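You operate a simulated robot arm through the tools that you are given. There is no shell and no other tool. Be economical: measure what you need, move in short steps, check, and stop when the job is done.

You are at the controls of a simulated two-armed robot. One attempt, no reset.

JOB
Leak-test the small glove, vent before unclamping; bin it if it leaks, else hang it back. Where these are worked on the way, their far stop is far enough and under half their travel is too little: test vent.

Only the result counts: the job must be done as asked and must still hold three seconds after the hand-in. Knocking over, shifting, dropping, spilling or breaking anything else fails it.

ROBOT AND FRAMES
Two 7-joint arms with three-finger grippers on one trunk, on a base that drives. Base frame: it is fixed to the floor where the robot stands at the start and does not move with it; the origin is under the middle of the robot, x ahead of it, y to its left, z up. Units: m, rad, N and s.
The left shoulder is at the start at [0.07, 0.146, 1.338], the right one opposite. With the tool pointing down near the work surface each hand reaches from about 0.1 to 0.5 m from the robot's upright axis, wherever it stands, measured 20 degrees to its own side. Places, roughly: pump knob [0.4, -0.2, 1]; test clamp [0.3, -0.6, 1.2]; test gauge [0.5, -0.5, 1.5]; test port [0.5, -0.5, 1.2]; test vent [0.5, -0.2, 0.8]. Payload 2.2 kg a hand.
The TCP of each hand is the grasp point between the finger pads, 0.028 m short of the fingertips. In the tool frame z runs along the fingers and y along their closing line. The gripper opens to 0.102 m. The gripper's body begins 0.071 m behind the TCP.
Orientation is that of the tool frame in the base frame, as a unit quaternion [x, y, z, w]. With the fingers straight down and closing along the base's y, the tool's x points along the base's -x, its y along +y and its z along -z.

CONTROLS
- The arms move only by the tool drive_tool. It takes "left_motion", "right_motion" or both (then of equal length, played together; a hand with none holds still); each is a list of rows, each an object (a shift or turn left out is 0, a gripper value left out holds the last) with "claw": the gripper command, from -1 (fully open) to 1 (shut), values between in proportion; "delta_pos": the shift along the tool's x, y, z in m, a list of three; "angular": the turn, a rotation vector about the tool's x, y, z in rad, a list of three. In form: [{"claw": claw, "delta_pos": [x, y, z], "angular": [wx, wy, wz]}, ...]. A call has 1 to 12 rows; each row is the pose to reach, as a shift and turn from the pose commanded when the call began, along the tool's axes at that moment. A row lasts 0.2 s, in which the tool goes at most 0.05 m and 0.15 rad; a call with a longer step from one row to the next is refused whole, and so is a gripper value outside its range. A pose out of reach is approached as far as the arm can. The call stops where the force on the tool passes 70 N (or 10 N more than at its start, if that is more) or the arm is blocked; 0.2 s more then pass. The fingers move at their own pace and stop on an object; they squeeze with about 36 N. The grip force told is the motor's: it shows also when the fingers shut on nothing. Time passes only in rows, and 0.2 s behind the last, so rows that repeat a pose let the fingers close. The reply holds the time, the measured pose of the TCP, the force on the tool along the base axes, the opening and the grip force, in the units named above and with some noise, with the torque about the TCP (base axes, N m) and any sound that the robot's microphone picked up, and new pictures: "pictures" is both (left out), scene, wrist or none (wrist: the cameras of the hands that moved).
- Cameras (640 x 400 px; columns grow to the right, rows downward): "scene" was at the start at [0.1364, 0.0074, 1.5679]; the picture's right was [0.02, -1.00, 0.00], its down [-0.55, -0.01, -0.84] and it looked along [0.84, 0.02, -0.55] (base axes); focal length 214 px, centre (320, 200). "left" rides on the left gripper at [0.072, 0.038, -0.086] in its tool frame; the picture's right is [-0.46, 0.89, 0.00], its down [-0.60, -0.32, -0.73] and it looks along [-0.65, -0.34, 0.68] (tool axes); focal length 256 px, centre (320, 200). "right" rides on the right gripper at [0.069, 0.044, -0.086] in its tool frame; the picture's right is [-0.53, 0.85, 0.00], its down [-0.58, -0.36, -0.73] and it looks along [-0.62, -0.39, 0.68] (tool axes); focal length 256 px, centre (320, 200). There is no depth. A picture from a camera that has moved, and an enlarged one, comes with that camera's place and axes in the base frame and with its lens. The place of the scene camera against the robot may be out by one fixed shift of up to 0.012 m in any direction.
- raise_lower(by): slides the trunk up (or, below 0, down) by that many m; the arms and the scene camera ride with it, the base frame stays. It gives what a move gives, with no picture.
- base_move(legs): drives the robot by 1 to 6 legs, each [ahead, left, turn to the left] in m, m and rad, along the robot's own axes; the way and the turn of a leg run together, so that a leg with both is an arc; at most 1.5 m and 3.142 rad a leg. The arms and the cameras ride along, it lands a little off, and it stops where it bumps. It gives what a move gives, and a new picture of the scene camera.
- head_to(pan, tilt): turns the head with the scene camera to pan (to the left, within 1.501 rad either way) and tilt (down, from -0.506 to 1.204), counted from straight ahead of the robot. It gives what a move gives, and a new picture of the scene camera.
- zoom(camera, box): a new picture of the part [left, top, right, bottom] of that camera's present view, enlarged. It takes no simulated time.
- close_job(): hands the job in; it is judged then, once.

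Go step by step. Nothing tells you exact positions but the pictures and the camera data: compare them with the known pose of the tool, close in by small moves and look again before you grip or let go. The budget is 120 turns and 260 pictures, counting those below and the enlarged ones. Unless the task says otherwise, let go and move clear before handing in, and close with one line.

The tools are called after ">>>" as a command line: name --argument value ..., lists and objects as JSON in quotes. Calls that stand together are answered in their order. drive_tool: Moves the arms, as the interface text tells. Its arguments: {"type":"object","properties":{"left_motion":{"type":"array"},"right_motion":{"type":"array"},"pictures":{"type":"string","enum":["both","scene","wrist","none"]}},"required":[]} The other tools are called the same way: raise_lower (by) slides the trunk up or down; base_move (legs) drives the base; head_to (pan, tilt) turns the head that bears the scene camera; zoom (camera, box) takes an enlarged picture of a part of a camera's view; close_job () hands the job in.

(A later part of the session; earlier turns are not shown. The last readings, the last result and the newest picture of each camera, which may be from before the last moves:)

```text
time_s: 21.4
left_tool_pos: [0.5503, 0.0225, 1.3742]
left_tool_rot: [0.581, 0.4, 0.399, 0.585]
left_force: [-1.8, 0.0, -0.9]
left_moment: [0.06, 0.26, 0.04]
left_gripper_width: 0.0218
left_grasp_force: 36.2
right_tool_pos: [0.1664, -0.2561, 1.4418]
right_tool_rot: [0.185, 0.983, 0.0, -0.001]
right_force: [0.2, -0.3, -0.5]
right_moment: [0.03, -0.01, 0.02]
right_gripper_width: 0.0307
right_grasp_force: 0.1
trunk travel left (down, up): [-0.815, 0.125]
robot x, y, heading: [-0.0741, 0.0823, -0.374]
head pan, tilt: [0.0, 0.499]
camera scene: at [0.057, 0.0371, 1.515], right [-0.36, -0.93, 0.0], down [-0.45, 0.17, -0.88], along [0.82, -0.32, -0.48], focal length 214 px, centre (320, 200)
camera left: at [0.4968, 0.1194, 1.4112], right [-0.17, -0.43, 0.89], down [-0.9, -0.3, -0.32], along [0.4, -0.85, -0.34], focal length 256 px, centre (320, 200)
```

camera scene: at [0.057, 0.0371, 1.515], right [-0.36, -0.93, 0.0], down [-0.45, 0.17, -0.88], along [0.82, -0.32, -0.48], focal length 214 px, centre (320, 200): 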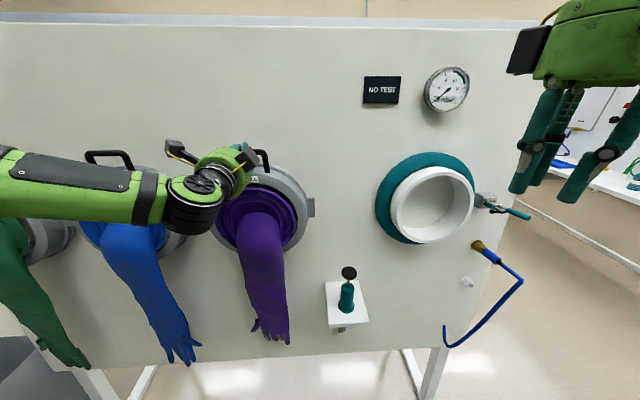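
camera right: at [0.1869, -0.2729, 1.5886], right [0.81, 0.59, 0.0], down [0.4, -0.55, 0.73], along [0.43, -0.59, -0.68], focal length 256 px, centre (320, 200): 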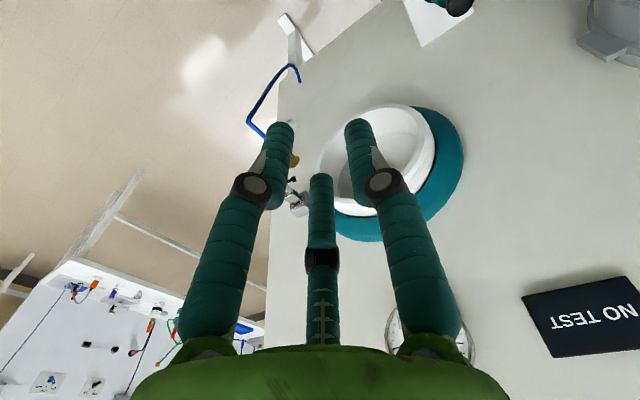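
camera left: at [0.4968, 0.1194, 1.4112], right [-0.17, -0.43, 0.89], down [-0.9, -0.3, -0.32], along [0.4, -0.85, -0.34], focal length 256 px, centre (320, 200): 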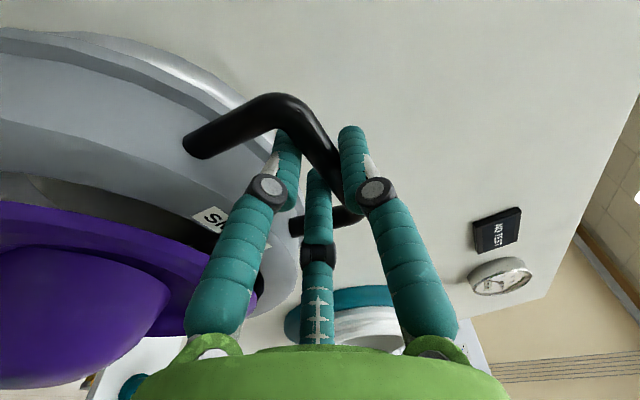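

It slides off its stub easily. I'll back the base away straight to clear it.

>>> base_move --legs '[[-0.1, 0, 0]]'

>>> zoom --camera "left" --box '[0, 0, 640, 400]'

```text
time_s: 22.6
left_tool_pos: [0.4654, 0.0554, 1.3692]
left_tool_rot: [0.583, 0.402, 0.398, 0.583]
left_force: [1.1, -0.3, -0.7]
left_moment: [0.01, -0.12, -0.02]
left_gripper_width: 0.0214
left_grasp_force: 35.8
right_tool_pos: [0.0806, -0.223, 1.4392]
right_tool_rot: [0.186, 0.983, 0.001, -0.005]
right_force: [1.2, -0.9, 0.1]
right_moment: [0.05, 0.04, 0.01]
right_gripper_width: 0.0304
right_grasp_force: 0.1
trunk travel left (down, up): [-0.815, 0.125]
robot x, y, heading: [-0.1658, 0.1185, -0.372]
head pan, tilt: [0.0, 0.499]
camera scene: at [-0.0283, 0.0702, 1.514], right [-0.36, -0.93, 0.0], down [-0.45, 0.18, -0.87], along [0.81, -0.32, -0.48], focal length 214 px, centre (320, 200)
```

scene: 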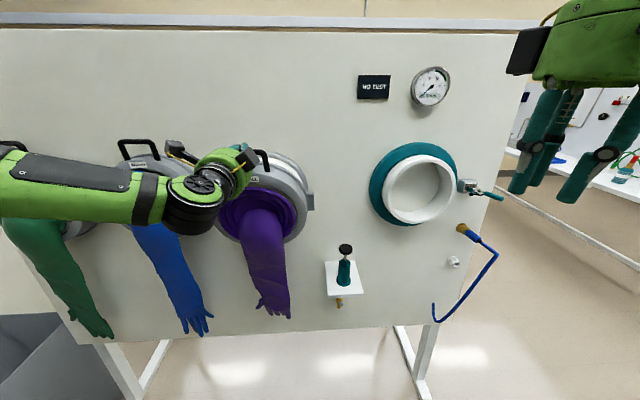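

```text
1.00 times, centred on (320, 200) of left (not enlarged: the box is as wide or as high as the picture)
camera zoom: at [0.4114, 0.1532, 1.4074], right [-0.16, -0.43, 0.89], down [-0.9, -0.3, -0.31], along [0.4, -0.85, -0.34], focal length 256 px, centre (320, 200)
```

zoom: 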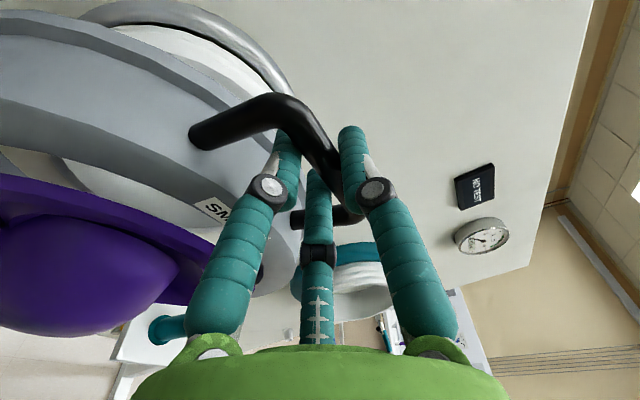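

The stub is nearly cleared; I also see the brass vent beneath the pump shelf. Backing another 0.1 m.

>>> base_move --legs '[[-0.1, 0, 0]]'

>>> zoom --camera "left" --box '[0, 0, 640, 400]'

>>> zoom --camera "scene" --box '[300, 230, 396, 290]'

```text
time_s: 23.7
left_tool_pos: [0.3755, 0.0922, 1.3695]
left_tool_rot: [0.584, 0.403, 0.399, 0.582]
left_force: [1.2, 0.2, -0.7]
left_moment: [0.02, -0.11, 0.0]
left_gripper_width: 0.0215
left_grasp_force: 35.9
right_tool_pos: [-0.0082, -0.1879, 1.4392]
right_tool_rot: [0.186, 0.983, 0.0, -0.006]
right_force: [0.7, -0.4, -0.3]
right_moment: [0.02, 0.11, 0.0]
right_gripper_width: 0.0309
right_grasp_force: 0.1
trunk travel left (down, up): [-0.815, 0.125]
robot x, y, heading: [-0.2563, 0.1568, -0.373]
head pan, tilt: [0.0, 0.499]
camera scene: at [-0.1183, 0.1058, 1.5139], right [-0.36, -0.93, 0.0], down [-0.45, 0.18, -0.87], along [0.82, -0.32, -0.48], focal length 214 px, centre (320, 200)
```

scene: 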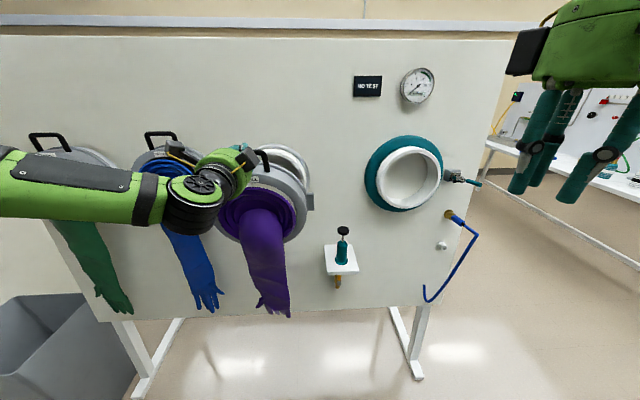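

```text
1.00 times, centred on (320, 200) of left (not enlarged: the box is as wide or as high as the picture)
camera zoom: at [0.3216, 0.1893, 1.4066], right [-0.16, -0.43, 0.89], down [-0.9, -0.3, -0.31], along [0.4, -0.85, -0.34], focal length 256 px, centre (320, 200)
```

zoom: 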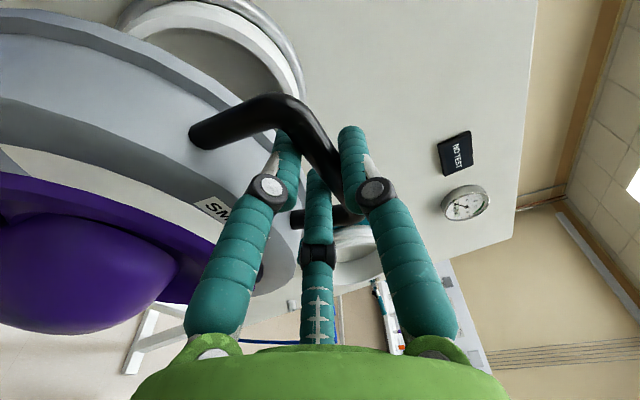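

```text
6.67 times, centred on (348, 260) of scene
camera zoom: at [-0.1183, 0.1058, 1.5139], right [-0.36, -0.93, 0.0], down [-0.45, 0.18, -0.87], along [0.82, -0.32, -0.48], focal length 1430 px, centre (133, -200)
```

zoom: 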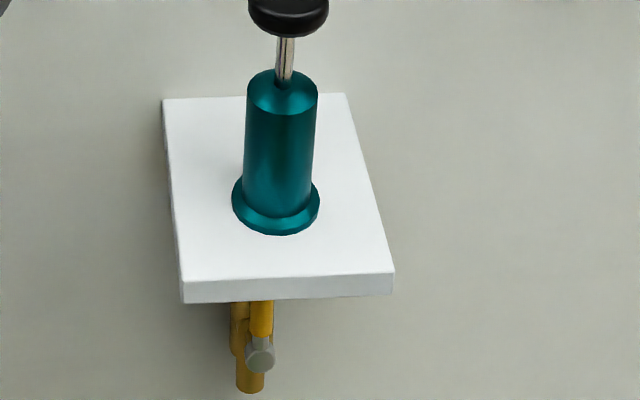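

Clear of the stub. Now measure the stub and port tubes precisely in this view.

>>> zoom --camera "scene" --box '[240, 120, 336, 180]'

>>> zoom --camera "scene" --box '[350, 120, 510, 220]'

```text
6.67 times, centred on (288, 150) of scene
camera zoom: at [-0.1183, 0.1058, 1.5139], right [-0.36, -0.93, 0.0], down [-0.45, 0.18, -0.87], along [0.82, -0.32, -0.48], focal length 1430 px, centre (533, 533)
```

zoom: 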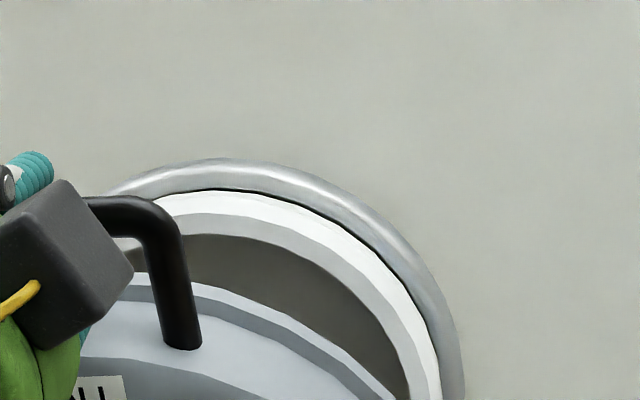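

```text
4.00 times, centred on (430, 170) of scene
camera zoom: at [-0.1183, 0.1058, 1.5139], right [-0.36, -0.93, 0.0], down [-0.45, 0.18, -0.87], along [0.82, -0.32, -0.48], focal length 858 px, centre (-120, 320)
```

zoom: 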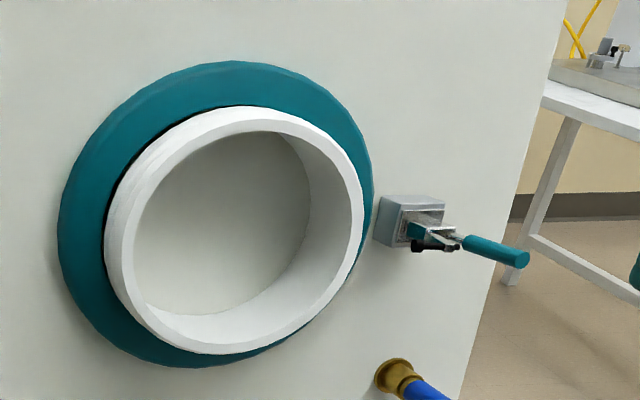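

Port centre ≈ l −0.243, z ≈ 1.238; stub centre ≈ l 0.222, z ≈ 1.22. I'll drive 0.46 m right along the panel, keeping this clearance.

>>> base_move --legs '[[0, -0.46, 0]]'

>>> zoom --camera "left" --box '[0, 0, 640, 400]'

```text
time_s: 26.5
left_tool_pos: [0.1989, -0.3406, 1.3729]
left_tool_rot: [0.582, 0.401, 0.399, 0.584]
left_force: [-0.2, -0.2, -1.5]
left_moment: [0.09, -0.04, 0.01]
left_gripper_width: 0.0216
left_grasp_force: 36.2
right_tool_pos: [-0.1877, -0.6187, 1.4416]
right_tool_rot: [0.186, 0.982, 0.0, -0.002]
right_force: [0.2, -0.4, -0.4]
right_moment: [-0.04, -0.04, -0.01]
right_gripper_width: 0.0305
right_grasp_force: 0.0
trunk travel left (down, up): [-0.815, 0.125]
robot x, y, heading: [-0.4268, -0.2833, -0.372]
head pan, tilt: [0.0, 0.499]
camera scene: at [-0.2957, -0.3245, 1.5149], right [-0.37, -0.93, 0.0], down [-0.45, 0.17, -0.88], along [0.82, -0.32, -0.48], focal length 214 px, centre (320, 200)
```

scene: 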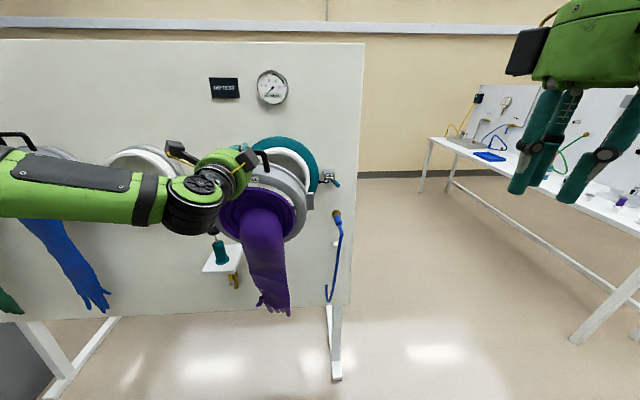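

```text
1.00 times, centred on (320, 200) of left (not enlarged: the box is as wide or as high as the picture)
camera zoom: at [0.1451, -0.2425, 1.4093], right [-0.17, -0.43, 0.89], down [-0.9, -0.3, -0.31], along [0.4, -0.85, -0.34], focal length 256 px, centre (320, 200)
```

zoom: 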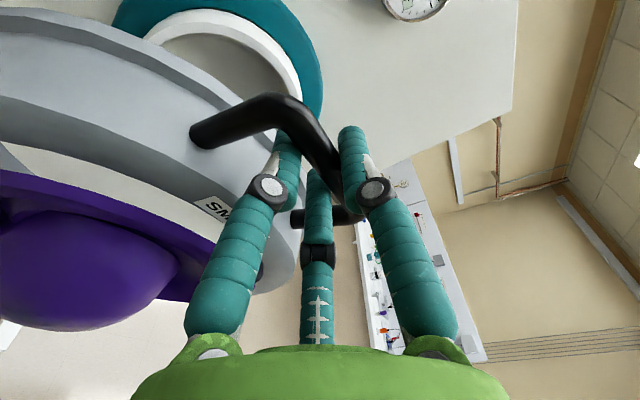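

Aligned laterally within about a cm. Zooming on the wrist view to refine the port's position against the ring.

>>> zoom --camera "left" --box '[90, 0, 346, 160]'

>>> zoom --camera "scene" --box '[200, 120, 360, 220]'

```text
2.50 times, centred on (218, 80) of left
camera zoom: at [0.1451, -0.2425, 1.4093], right [-0.17, -0.43, 0.89], down [-0.9, -0.3, -0.31], along [0.4, -0.85, -0.34], focal length 640 px, centre (575, 500)
```

zoom: 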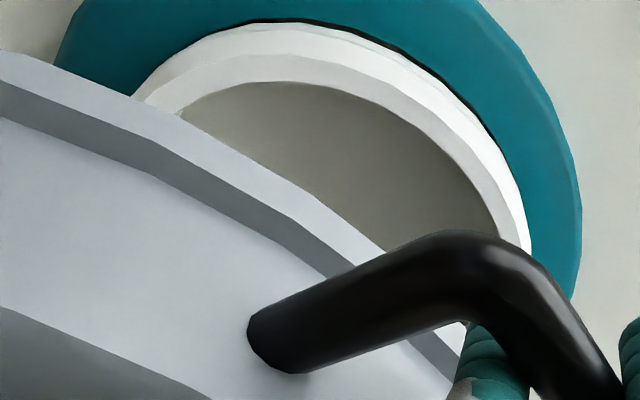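

```text
4.00 times, centred on (280, 170) of scene
camera zoom: at [-0.2957, -0.3245, 1.5149], right [-0.37, -0.93, 0.0], down [-0.45, 0.17, -0.88], along [0.82, -0.32, -0.48], focal length 858 px, centre (480, 320)
```

zoom: 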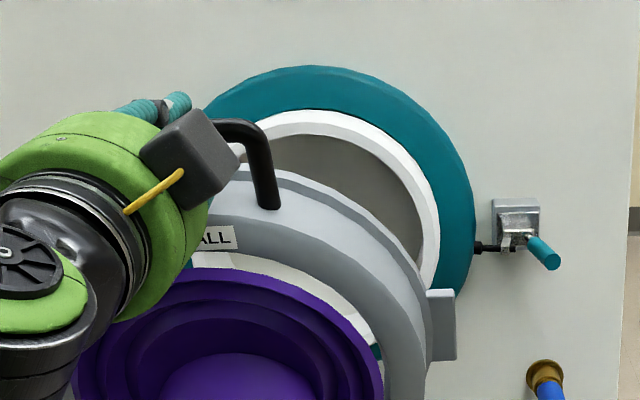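

The wrist comparison suggests the port is ~1.2–1.5 cm further right than the hand. I'll advance to just short of the tube, correcting laterally, then look again.

>>> base_move --legs '[[0.12, -0.014, 0]]'

>>> zoom --camera "left" --box '[0, 0, 640, 400]'

>>> zoom --camera "scene" --box '[200, 110, 360, 210]'

```text
time_s: 27.8
left_tool_pos: [0.3014, -0.3951, 1.3745]
left_tool_rot: [0.581, 0.401, 0.4, 0.584]
left_force: [-1.1, -0.2, -0.7]
left_moment: [0.12, 0.05, -0.01]
left_gripper_width: 0.0216
left_grasp_force: 36.1
right_tool_pos: [-0.0846, -0.6742, 1.4422]
right_tool_rot: [0.185, 0.983, 0.0, 0.0]
right_force: [-0.9, -0.2, 1.4]
right_moment: [-0.01, -0.07, 0.01]
right_gripper_width: 0.0306
right_grasp_force: 0.1
trunk travel left (down, up): [-0.815, 0.125]
robot x, y, heading: [-0.3189, -0.3344, -0.369]
head pan, tilt: [0.0, 0.499]
camera scene: at [-0.1942, -0.3804, 1.5155], right [-0.36, -0.93, 0.0], down [-0.44, 0.17, -0.88], along [0.82, -0.32, -0.48], focal length 214 px, centre (320, 200)
```

scene: 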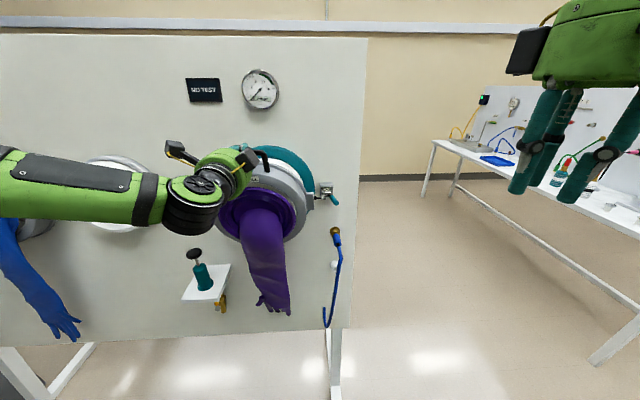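

```text
1.00 times, centred on (320, 200) of left (not enlarged: the box is as wide or as high as the picture)
camera zoom: at [0.2466, -0.2972, 1.4114], right [-0.17, -0.43, 0.89], down [-0.9, -0.3, -0.32], along [0.41, -0.85, -0.34], focal length 256 px, centre (320, 200)
```

zoom: 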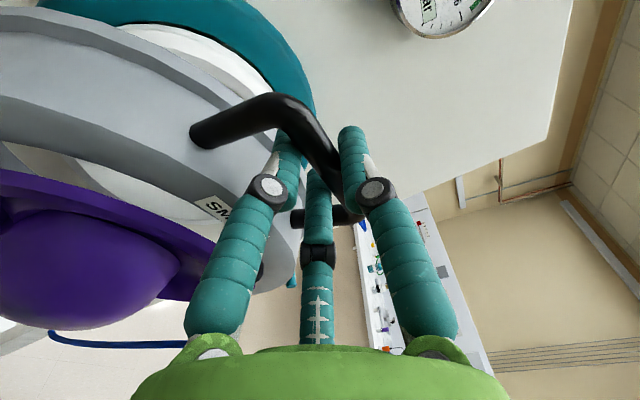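

```text
4.00 times, centred on (280, 160) of scene
camera zoom: at [-0.1942, -0.3804, 1.5155], right [-0.36, -0.93, 0.0], down [-0.44, 0.17, -0.88], along [0.82, -0.32, -0.48], focal length 858 px, centre (480, 360)
```

zoom: 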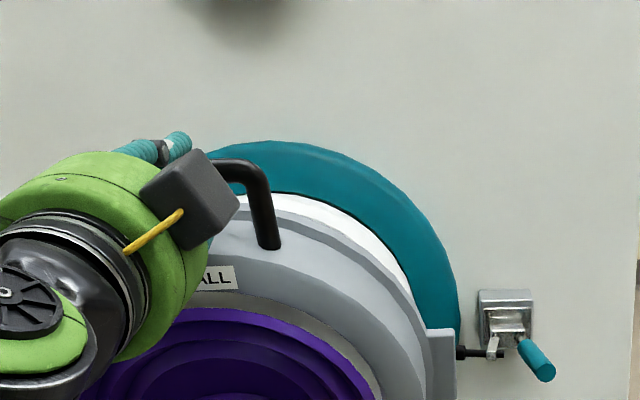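

Estimated target: TCP l≈−0.262, z≈1.372. Advance with small steps by arm, watching forces.

>>> drive_tool --left_motion '[{"claw": 1, "delta_pos": [-0.003, -0.001, 0.012]}, {"claw": 1, "delta_pos": [-0.003, -0.001, 0.024]}, {"claw": 1, "delta_pos": [-0.003, -0.001, 0.036]}, {"claw": 1, "delta_pos": [-0.003, -0.001, 0.045]}]' --pictures "both"

>>> zoom --camera "left" --box '[0, 0, 320, 200]'

```text
time_s: 28.8
left_tool_pos: [0.3479, -0.4173, 1.3715]
left_tool_rot: [0.583, 0.401, 0.399, 0.582]
left_force: [0.7, -0.2, -0.8]
left_moment: [-0.04, -0.08, 0.03]
left_gripper_width: 0.0216
left_grasp_force: 36.1
right_tool_pos: [-0.0791, -0.6771, 1.4412]
right_tool_rot: [0.186, 0.983, 0.0, -0.001]
right_force: [0.5, -0.8, -1.0]
right_moment: [0.02, 0.0, 0.0]
right_gripper_width: 0.0306
right_grasp_force: 0.0
trunk travel left (down, up): [-0.815, 0.125]
robot x, y, heading: [-0.3192, -0.3368, -0.373]
head pan, tilt: [0.0, 0.499]
camera scene: at [-0.1886, -0.3837, 1.5147], right [-0.36, -0.93, 0.0], down [-0.45, 0.17, -0.88], along [0.82, -0.32, -0.48], focal length 214 px, centre (320, 200)
camera left: at [0.2932, -0.3196, 1.4081], right [-0.16, -0.43, 0.89], down [-0.9, -0.3, -0.31], along [0.4, -0.85, -0.34], focal length 256 px, centre (320, 200)
```

scene: 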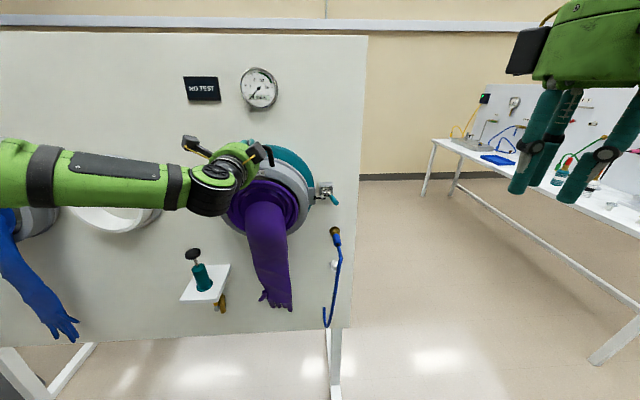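
left: 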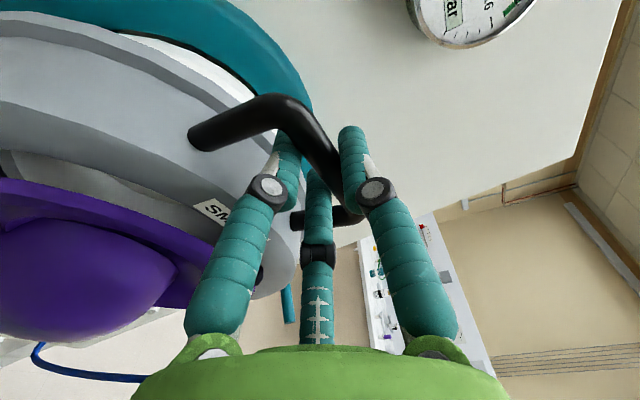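

```text
2.00 times, centred on (160, 100) of left
camera zoom: at [0.2932, -0.3196, 1.4081], right [-0.16, -0.43, 0.89], down [-0.9, -0.3, -0.31], along [0.4, -0.85, -0.34], focal length 512 px, centre (640, 400)
```

zoom: 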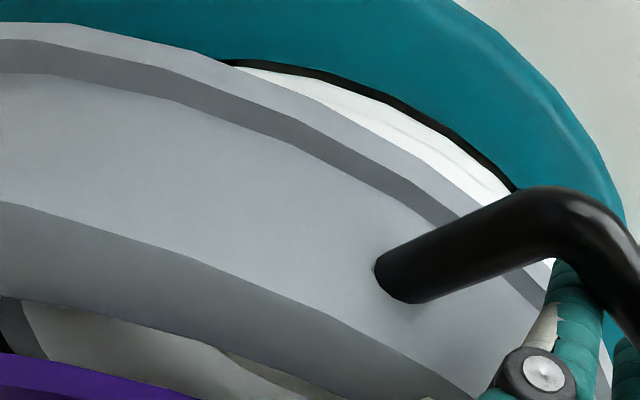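

No contact yet. Continue slowly forward.

>>> drive_tool --left_motion '[{"claw": 1, "delta_pos": [0, 0, 0.006]}, {"claw": 1, "delta_pos": [0, 0, 0.012]}, {"claw": 1, "delta_pos": [0, 0, 0.018]}, {"claw": 1, "delta_pos": [0, 0, 0.024]}]' --pictures "both"

>>> zoom --camera "scene" --box '[200, 110, 360, 210]'

```text
time_s: 29.8
left_tool_pos: [0.3678, -0.4268, 1.3717]
left_tool_rot: [0.582, 0.401, 0.401, 0.583]
left_force: [0.5, -0.2, -1.2]
left_moment: [0.11, 0.13, 0.01]
left_gripper_width: 0.0214
left_grasp_force: 35.9
right_tool_pos: [-0.0796, -0.6752, 1.4415]
right_tool_rot: [0.185, 0.983, 0.0, -0.002]
right_force: [-0.8, -0.1, -0.2]
right_moment: [0.05, 0.02, -0.01]
right_gripper_width: 0.0305
right_grasp_force: 0.1
trunk travel left (down, up): [-0.815, 0.125]
robot x, y, heading: [-0.3193, -0.3376, -0.375]
head pan, tilt: [0.0, 0.499]
camera scene: at [-0.1897, -0.3831, 1.5149], right [-0.36, -0.93, 0.0], down [-0.45, 0.17, -0.88], along [0.82, -0.32, -0.48], focal length 214 px, centre (320, 200)
camera left: at [0.3141, -0.3274, 1.4092], right [-0.17, -0.43, 0.89], down [-0.9, -0.3, -0.32], along [0.4, -0.85, -0.34], focal length 256 px, centre (320, 200)
```

scene: 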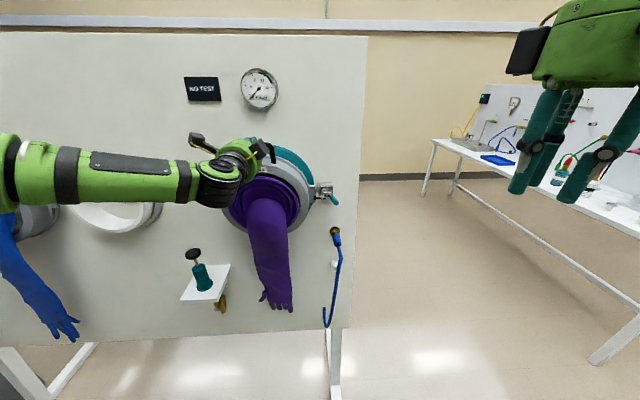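
left: 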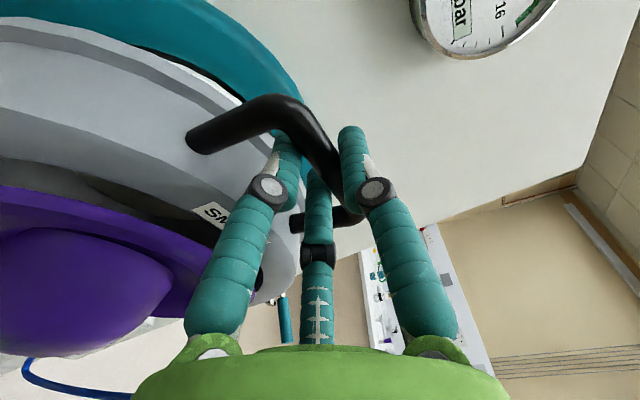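

```text
4.00 times, centred on (280, 160) of scene
camera zoom: at [-0.1897, -0.3831, 1.5149], right [-0.36, -0.93, 0.0], down [-0.45, 0.17, -0.88], along [0.82, -0.32, -0.48], focal length 858 px, centre (480, 360)
```

zoom: 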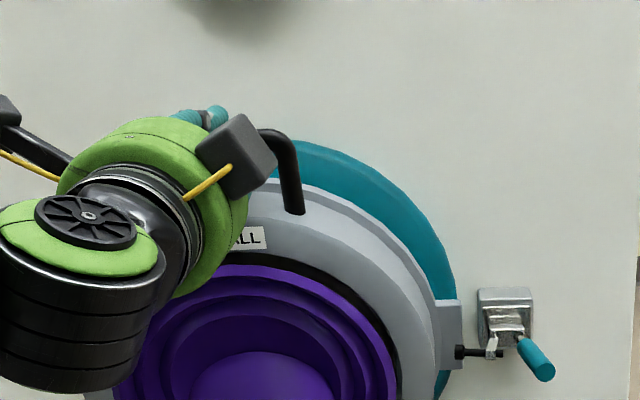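

Sliding on freely. The ring's tab is close to the clamp spindle; zooming there before the last centimetres.

>>> zoom --camera "scene" --box '[296, 170, 352, 205]'

>>> zoom --camera "left" --box '[220, 260, 348, 340]'

```text
11.43 times, centred on (324, 188) of scene
camera zoom: at [-0.1897, -0.3831, 1.5149], right [-0.36, -0.93, 0.0], down [-0.45, 0.17, -0.88], along [0.82, -0.32, -0.48], focal length 2451 px, centre (274, 343)
```

zoom: 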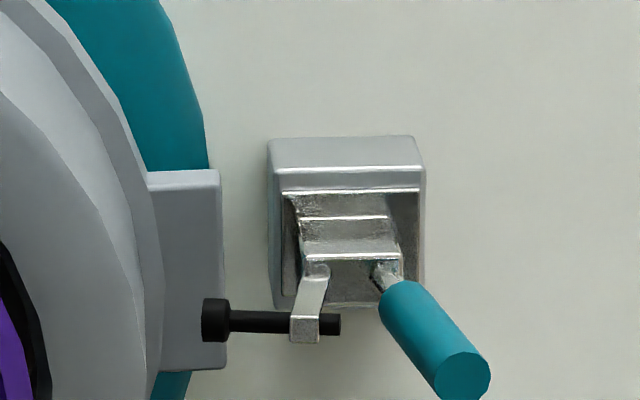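

```text
5.00 times, centred on (284, 300) of left
camera zoom: at [0.3141, -0.3274, 1.4092], right [-0.17, -0.43, 0.89], down [-0.9, -0.3, -0.32], along [0.4, -0.85, -0.34], focal length 1280 px, centre (500, -300)
```

zoom: 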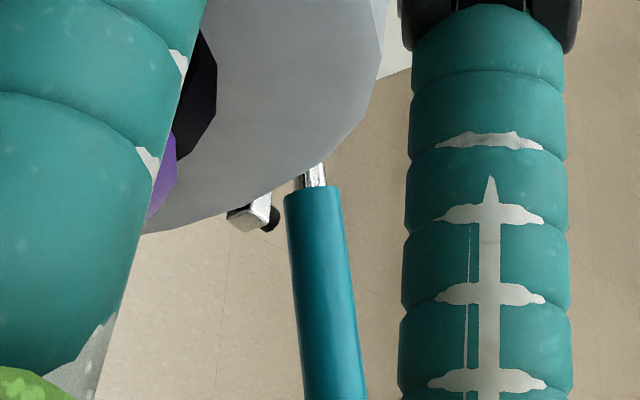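

The spindle foot is already in front of the tab (clamp open, arm pointing out). Continue seating.

>>> drive_tool --left_motion '[{"claw": 1, "delta_pos": [0, 0, 0.006]}, {"claw": 1, "delta_pos": [0, 0, 0.012]}, {"claw": 1, "delta_pos": [0, 0, 0.018]}, {"claw": 1, "delta_pos": [0, 0, 0.024]}, {"claw": 1, "delta_pos": [0, 0, 0.03]}]' --pictures "both"

>>> zoom --camera "scene" --box '[200, 110, 360, 210]'

```text
time_s: 30.9
left_tool_pos: [0.3957, -0.4369, 1.3732]
left_tool_rot: [0.581, 0.401, 0.4, 0.584]
left_force: [-1.2, 0.5, -0.7]
left_moment: [0.15, 0.12, -0.04]
left_gripper_width: 0.0213
left_grasp_force: 35.9
right_tool_pos: [-0.0818, -0.6758, 1.4421]
right_tool_rot: [0.184, 0.983, 0.001, -0.002]
right_force: [1.1, 1.0, 0.2]
right_moment: [-0.03, 0.01, 0.01]
right_gripper_width: 0.0305
right_grasp_force: 0.1
trunk travel left (down, up): [-0.815, 0.125]
robot x, y, heading: [-0.3218, -0.3385, -0.371]
head pan, tilt: [0.0, 0.499]
camera scene: at [-0.1904, -0.3828, 1.515], right [-0.36, -0.93, 0.0], down [-0.45, 0.17, -0.88], along [0.82, -0.32, -0.48], focal length 214 px, centre (320, 200)
camera left: at [0.3414, -0.3381, 1.4102], right [-0.17, -0.43, 0.89], down [-0.9, -0.3, -0.32], along [0.41, -0.85, -0.34], focal length 256 px, centre (320, 200)
```

scene: 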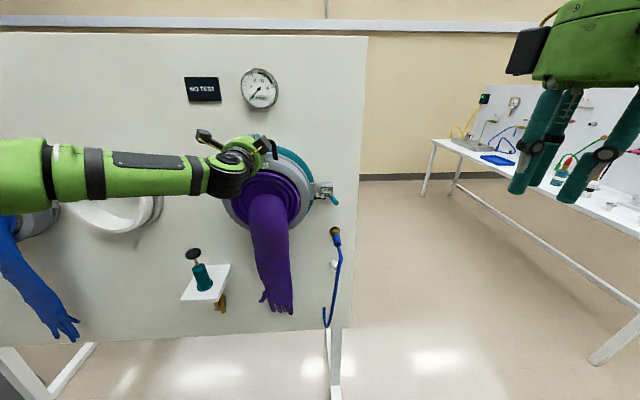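
left: 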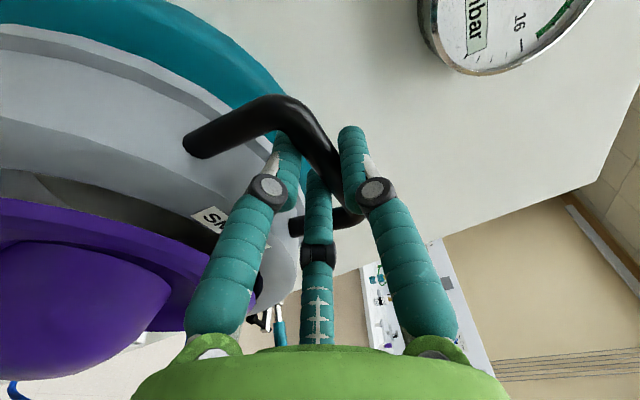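

```text
4.00 times, centred on (280, 160) of scene
camera zoom: at [-0.1904, -0.3828, 1.515], right [-0.36, -0.93, 0.0], down [-0.45, 0.17, -0.88], along [0.82, -0.32, -0.48], focal length 858 px, centre (480, 360)
```

zoom: 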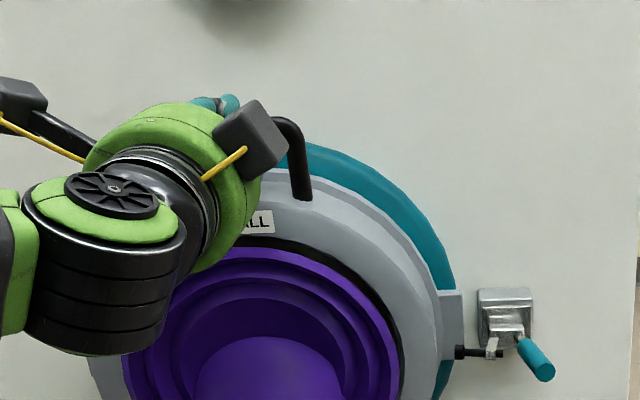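

Nearly seated, still no resistance. Pushing a bit further to contact with the flange.

>>> drive_tool --left_motion '[{"claw": 1, "delta_pos": [0, 0, 0.004]}, {"claw": 1, "delta_pos": [0, 0, 0.008]}, {"claw": 1, "delta_pos": [0, 0, 0.012]}, {"claw": 1, "delta_pos": [0, 0, 0.016]}, {"claw": 1, "delta_pos": [0, 0, 0.02]}]' --pictures "wrist"

>>> zoom --camera "scene" --box '[200, 110, 360, 210]'

```text
time_s: 32.1
left_tool_pos: [0.4149, -0.4429, 1.3731]
left_tool_rot: [0.582, 0.402, 0.4, 0.583]
left_force: [-2.3, 0.0, 0.5]
left_moment: [0.06, 0.11, -0.08]
left_gripper_width: 0.0214
left_grasp_force: 35.9
right_tool_pos: [-0.0823, -0.6761, 1.4409]
right_tool_rot: [0.184, 0.983, 0.0, -0.001]
right_force: [0.5, 0.0, 0.6]
right_moment: [0.0, 0.0, 0.0]
right_gripper_width: 0.0307
right_grasp_force: 0.1
trunk travel left (down, up): [-0.815, 0.125]
robot x, y, heading: [-0.3197, -0.3377, -0.369]
head pan, tilt: [0.0, 0.499]
camera left: at [0.3604, -0.3448, 1.4091], right [-0.17, -0.43, 0.89], down [-0.9, -0.3, -0.32], along [0.4, -0.85, -0.34], focal length 256 px, centre (320, 200)
```

left: 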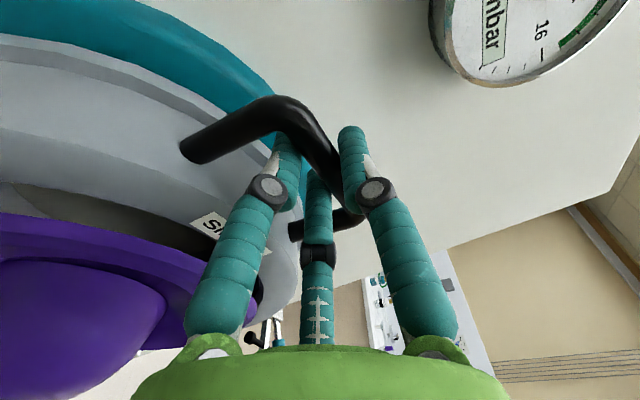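

```text
4.00 times, centred on (280, 160) of scene
camera zoom: at [-0.1905, -0.3828, 1.515], right [-0.36, -0.93, 0.0], down [-0.45, 0.17, -0.88], along [0.82, -0.32, -0.48], focal length 858 px, centre (480, 360)
```

zoom: 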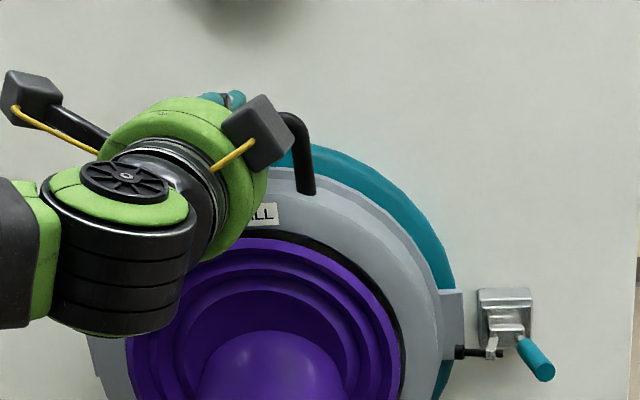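

Slight contact beginning. Push another few mm to confirm seating.

>>> drive_tool --left_motion '[{"claw": 1, "delta_pos": [0, 0, 0.003]}, {"claw": 1, "delta_pos": [0, 0, 0.006]}, {"claw": 1, "delta_pos": [0, 0, 0.009]}, {"claw": 1, "delta_pos": [0, 0, 0.012]}]' --pictures "wrist"

>>> zoom --camera "left" --box '[0, 0, 320, 200]'

```text
time_s: 33.1
left_tool_pos: [0.4247, -0.4466, 1.3704]
left_tool_rot: [0.582, 0.401, 0.399, 0.584]
left_force: [-5.3, 2.8, 0.1]
left_moment: [0.23, 0.21, -0.01]
left_gripper_width: 0.0216
left_grasp_force: 36.4
right_tool_pos: [-0.0809, -0.6757, 1.4416]
right_tool_rot: [0.185, 0.983, 0.0, -0.001]
right_force: [0.3, 0.2, 0.2]
right_moment: [-0.01, 0.03, 0.0]
right_gripper_width: 0.0305
right_grasp_force: 0.1
trunk travel left (down, up): [-0.815, 0.125]
robot x, y, heading: [-0.3176, -0.3371, -0.371]
head pan, tilt: [0.0, 0.499]
camera left: at [0.3703, -0.3484, 1.4081], right [-0.17, -0.43, 0.89], down [-0.9, -0.3, -0.32], along [0.4, -0.85, -0.34], focal length 256 px, centre (320, 200)
```

left: 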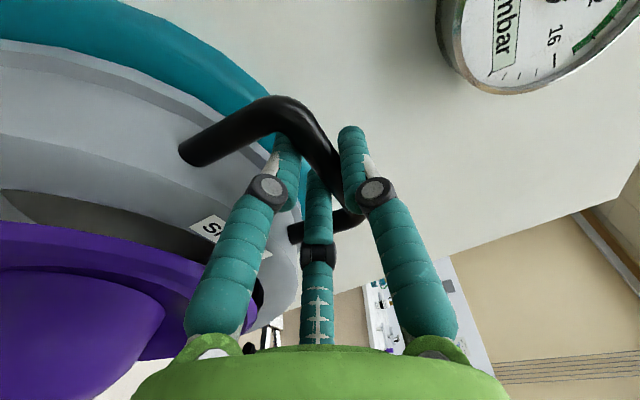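

```text
2.00 times, centred on (160, 100) of left
camera zoom: at [0.3703, -0.3484, 1.4081], right [-0.17, -0.43, 0.89], down [-0.9, -0.3, -0.32], along [0.4, -0.85, -0.34], focal length 512 px, centre (640, 400)
```

zoom: 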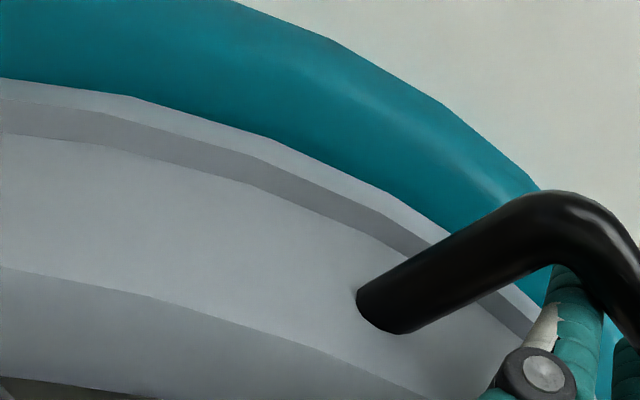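

Contact force about 6 N. Press a little more.

>>> drive_tool --left_motion '[{"claw": 1, "delta_pos": [0, 0, 0.004]}, {"claw": 1, "delta_pos": [0, 0, 0.008]}, {"claw": 1, "delta_pos": [0, 0, 0.012]}, {"claw": 1, "delta_pos": [0, 0, 0.012]}]' --pictures "both"

>>> zoom --camera "scene" --box '[200, 110, 360, 210]'

```text
time_s: 34.1
left_tool_pos: [0.4346, -0.4505, 1.3734]
left_tool_rot: [0.583, 0.402, 0.4, 0.582]
left_force: [-6.0, 3.2, -7.4]
left_moment: [0.14, -0.01, -0.2]
left_gripper_width: 0.0215
left_grasp_force: 36.2
right_tool_pos: [-0.0834, -0.6751, 1.4413]
right_tool_rot: [0.185, 0.983, 0.0, -0.001]
right_force: [-0.5, -0.4, 0.8]
right_moment: [-0.01, 0.0, 0.0]
right_gripper_width: 0.0308
right_grasp_force: 0.1
trunk travel left (down, up): [-0.815, 0.125]
robot x, y, heading: [-0.3195, -0.3364, -0.374]
head pan, tilt: [0.0, 0.499]
camera scene: at [-0.1922, -0.3817, 1.5152], right [-0.36, -0.93, 0.0], down [-0.45, 0.17, -0.88], along [0.82, -0.32, -0.48], focal length 214 px, centre (320, 200)
camera left: at [0.381, -0.3523, 1.4096], right [-0.17, -0.43, 0.89], down [-0.9, -0.3, -0.32], along [0.4, -0.85, -0.34], focal length 256 px, centre (320, 200)
```

scene: 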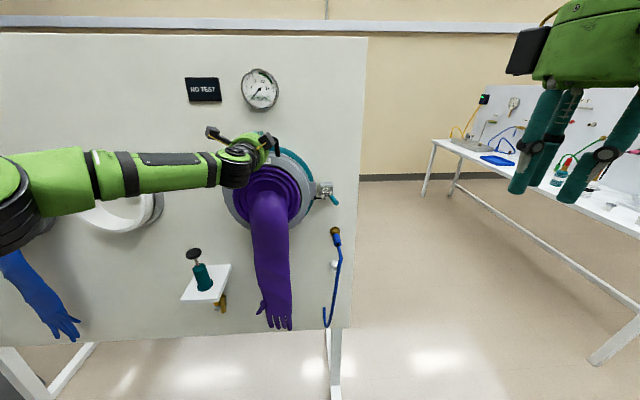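
left: 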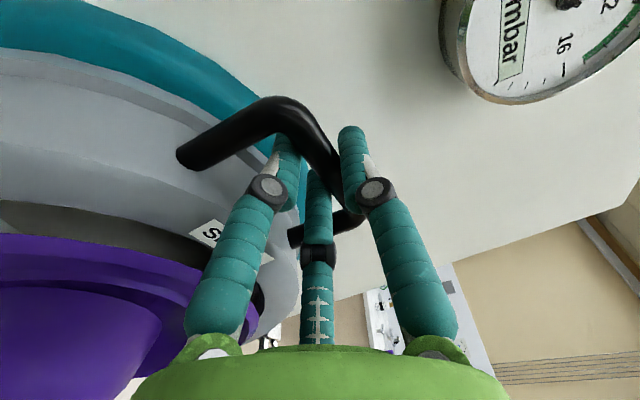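

```text
4.00 times, centred on (280, 160) of scene
camera zoom: at [-0.1922, -0.3817, 1.5152], right [-0.36, -0.93, 0.0], down [-0.45, 0.17, -0.88], along [0.82, -0.32, -0.48], focal length 858 px, centre (480, 360)
```

zoom: 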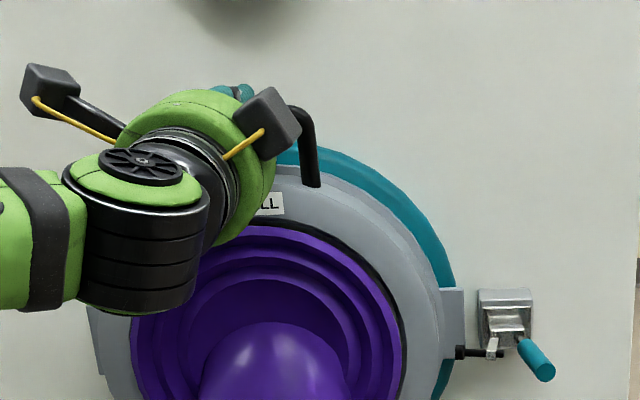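

The ring is visibly rotating about the bar: its bottom is blocked by the tube rim (ring too high). I'll back off and check the tilt.

>>> drive_tool --left_motion '[{"claw": 1, "delta_pos": [0, 0, -0.02]}, {"claw": 1, "delta_pos": [0, 0, -0.04]}, {"claw": 1, "delta_pos": [0, 0, -0.06]}, {"claw": 1, "delta_pos": [0, 0, -0.08]}, {"claw": 1, "delta_pos": [0, 0, -0.1]}, {"claw": 1, "delta_pos": [0, 0, -0.115]}]' --pictures "both"

>>> zoom --camera "scene" --box '[180, 110, 380, 235]'

```text
time_s: 35.5
left_tool_pos: [0.3281, -0.4091, 1.3729]
left_tool_rot: [0.582, 0.401, 0.4, 0.584]
left_force: [0.4, -0.2, -6.6]
left_moment: [0.02, -0.1, 0.0]
left_gripper_width: 0.0215
left_grasp_force: 35.8
right_tool_pos: [-0.081, -0.6762, 1.4414]
right_tool_rot: [0.184, 0.983, 0.001, -0.001]
right_force: [0.7, 0.4, 0.6]
right_moment: [-0.03, -0.01, 0.03]
right_gripper_width: 0.0304
right_grasp_force: 0.1
trunk travel left (down, up): [-0.815, 0.125]
robot x, y, heading: [-0.322, -0.3366, -0.379]
head pan, tilt: [0.0, 0.499]
camera scene: at [-0.1904, -0.3824, 1.515], right [-0.36, -0.93, 0.0], down [-0.45, 0.17, -0.88], along [0.82, -0.32, -0.48], focal length 214 px, centre (320, 200)
camera left: at [0.2743, -0.3112, 1.4095], right [-0.17, -0.43, 0.89], down [-0.9, -0.3, -0.32], along [0.4, -0.85, -0.34], focal length 256 px, centre (320, 200)
```

scene: 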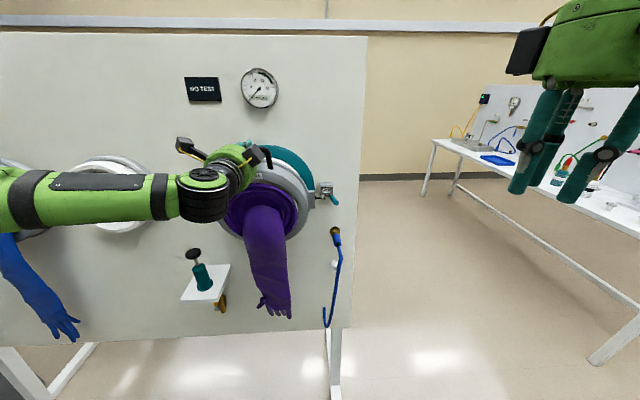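
left: 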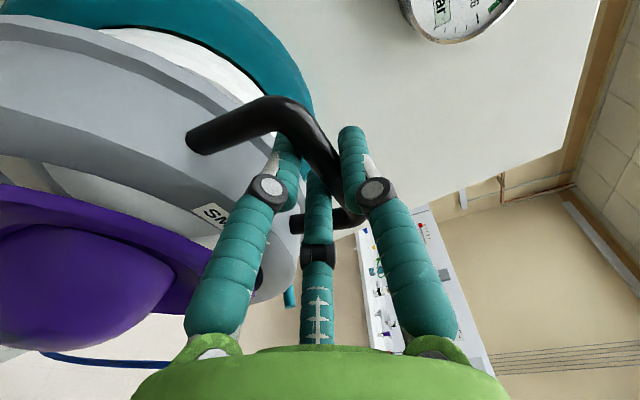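

```text
3.20 times, centred on (280, 172) of scene
camera zoom: at [-0.1904, -0.3824, 1.515], right [-0.36, -0.93, 0.0], down [-0.45, 0.17, -0.88], along [0.82, -0.32, -0.48], focal length 686 px, centre (448, 288)
```

zoom: 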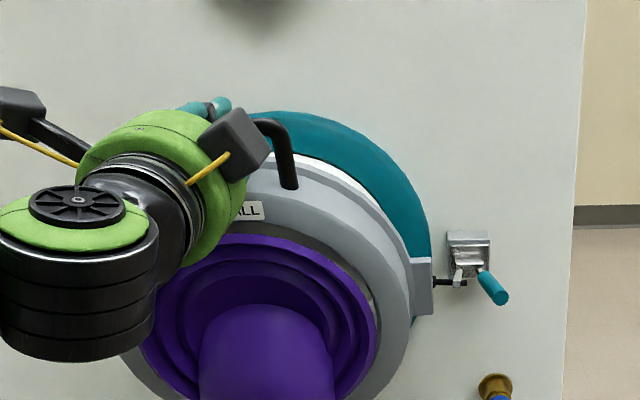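

Mostly swung back. Let me look at the whole ring to measure its centre against the port.

>>> zoom --camera "scene" --box '[200, 140, 344, 250]'

>>> zoom --camera "left" --box '[0, 0, 320, 200]'

```text
3.64 times, centred on (272, 195) of scene
camera zoom: at [-0.1904, -0.3824, 1.515], right [-0.36, -0.93, 0.0], down [-0.45, 0.17, -0.88], along [0.82, -0.32, -0.48], focal length 780 px, centre (494, 218)
```

zoom: 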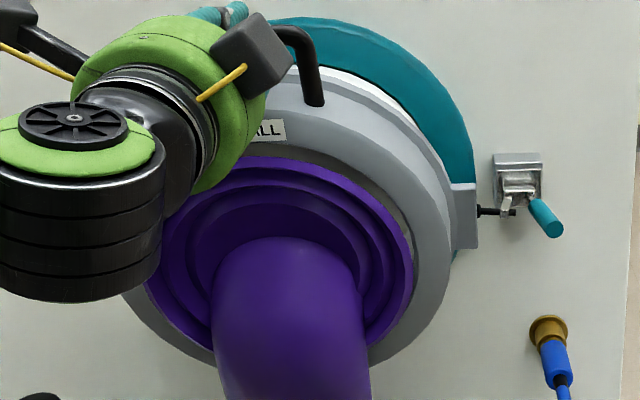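

```text
2.00 times, centred on (160, 100) of left
camera zoom: at [0.2743, -0.3112, 1.4095], right [-0.17, -0.43, 0.89], down [-0.9, -0.3, -0.32], along [0.4, -0.85, -0.34], focal length 512 px, centre (640, 400)
```

zoom: 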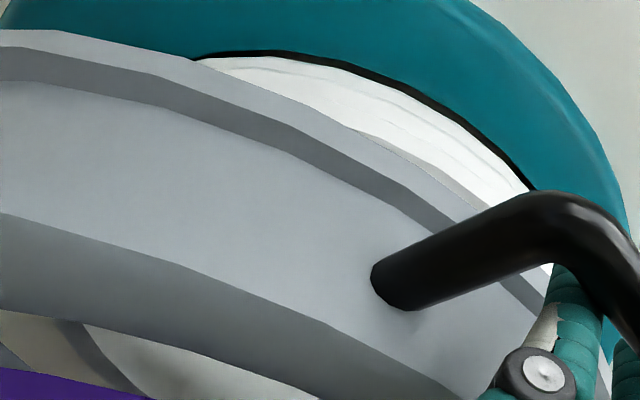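

Re-analysing: the ring hangs with its bottom tilted toward the panel when free, and it became upright (seated against the teal flange) at f≈0.557, so it was in fact seating. I'll re-insert with a small lateral correction and stop there.

>>> drive_tool --left_motion '[{"claw": 1, "delta_pos": [0.005, 0.001, 0.01]}, {"claw": 1, "delta_pos": [0.005, 0.001, 0.03]}, {"claw": 1, "delta_pos": [0.005, 0.001, 0.045]}, {"claw": 1, "delta_pos": [0.005, 0.001, 0.06]}, {"claw": 1, "delta_pos": [0.005, 0.001, 0.072]}, {"claw": 1, "delta_pos": [0.005, 0.001, 0.084]}, {"claw": 1, "delta_pos": [0.005, 0.001, 0.094]}, {"claw": 1, "delta_pos": [0.005, 0.001, 0.102]}, {"claw": 1, "delta_pos": [0.005, 0.001, 0.102]}]' --pictures "both"

>>> zoom --camera "scene" --box '[200, 140, 344, 250]'

```text
time_s: 37.5
left_tool_pos: [0.4264, -0.4409, 1.3726]
left_tool_rot: [0.582, 0.401, 0.4, 0.583]
left_force: [-1.7, -0.4, -4.7]
left_moment: [0.08, 0.02, 0.1]
left_gripper_width: 0.0214
left_grasp_force: 36.0
right_tool_pos: [-0.0818, -0.6765, 1.4419]
right_tool_rot: [0.184, 0.983, 0.0, 0.0]
right_force: [-0.2, 0.0, 0.4]
right_moment: [-0.03, -0.04, -0.01]
right_gripper_width: 0.0304
right_grasp_force: 0.0
trunk travel left (down, up): [-0.815, 0.125]
robot x, y, heading: [-0.3196, -0.3357, -0.371]
head pan, tilt: [0.0, 0.499]
camera scene: at [-0.1907, -0.3827, 1.515], right [-0.36, -0.93, 0.0], down [-0.45, 0.17, -0.88], along [0.82, -0.32, -0.48], focal length 214 px, centre (320, 200)
camera left: at [0.3723, -0.3436, 1.4098], right [-0.17, -0.43, 0.89], down [-0.9, -0.3, -0.32], along [0.41, -0.85, -0.34], focal length 256 px, centre (320, 200)
```

scene: 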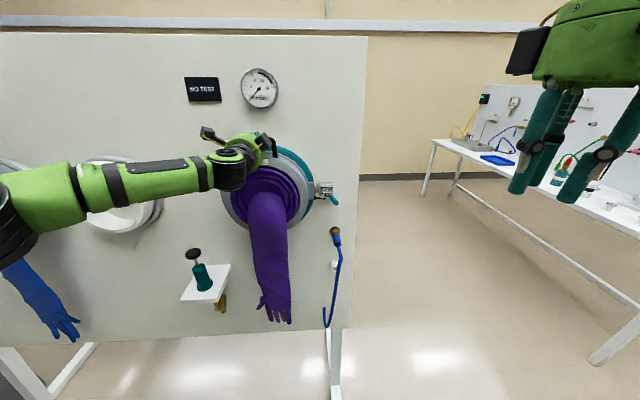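
left: 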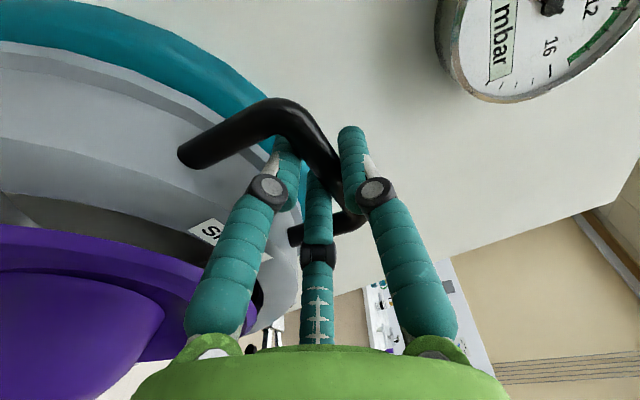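

```text
3.64 times, centred on (272, 195) of scene
camera zoom: at [-0.1907, -0.3827, 1.515], right [-0.36, -0.93, 0.0], down [-0.45, 0.17, -0.88], along [0.82, -0.32, -0.48], focal length 780 px, centre (494, 218)
```

zoom: 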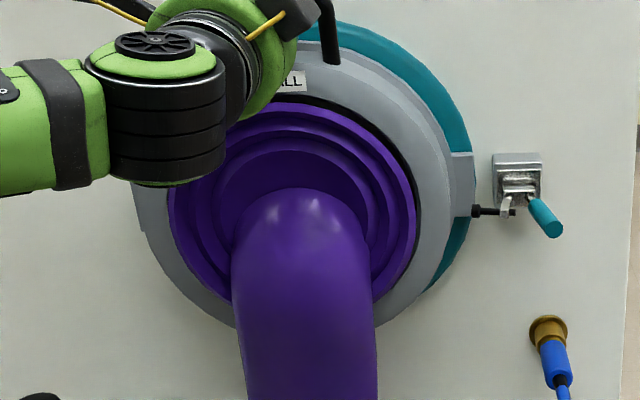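

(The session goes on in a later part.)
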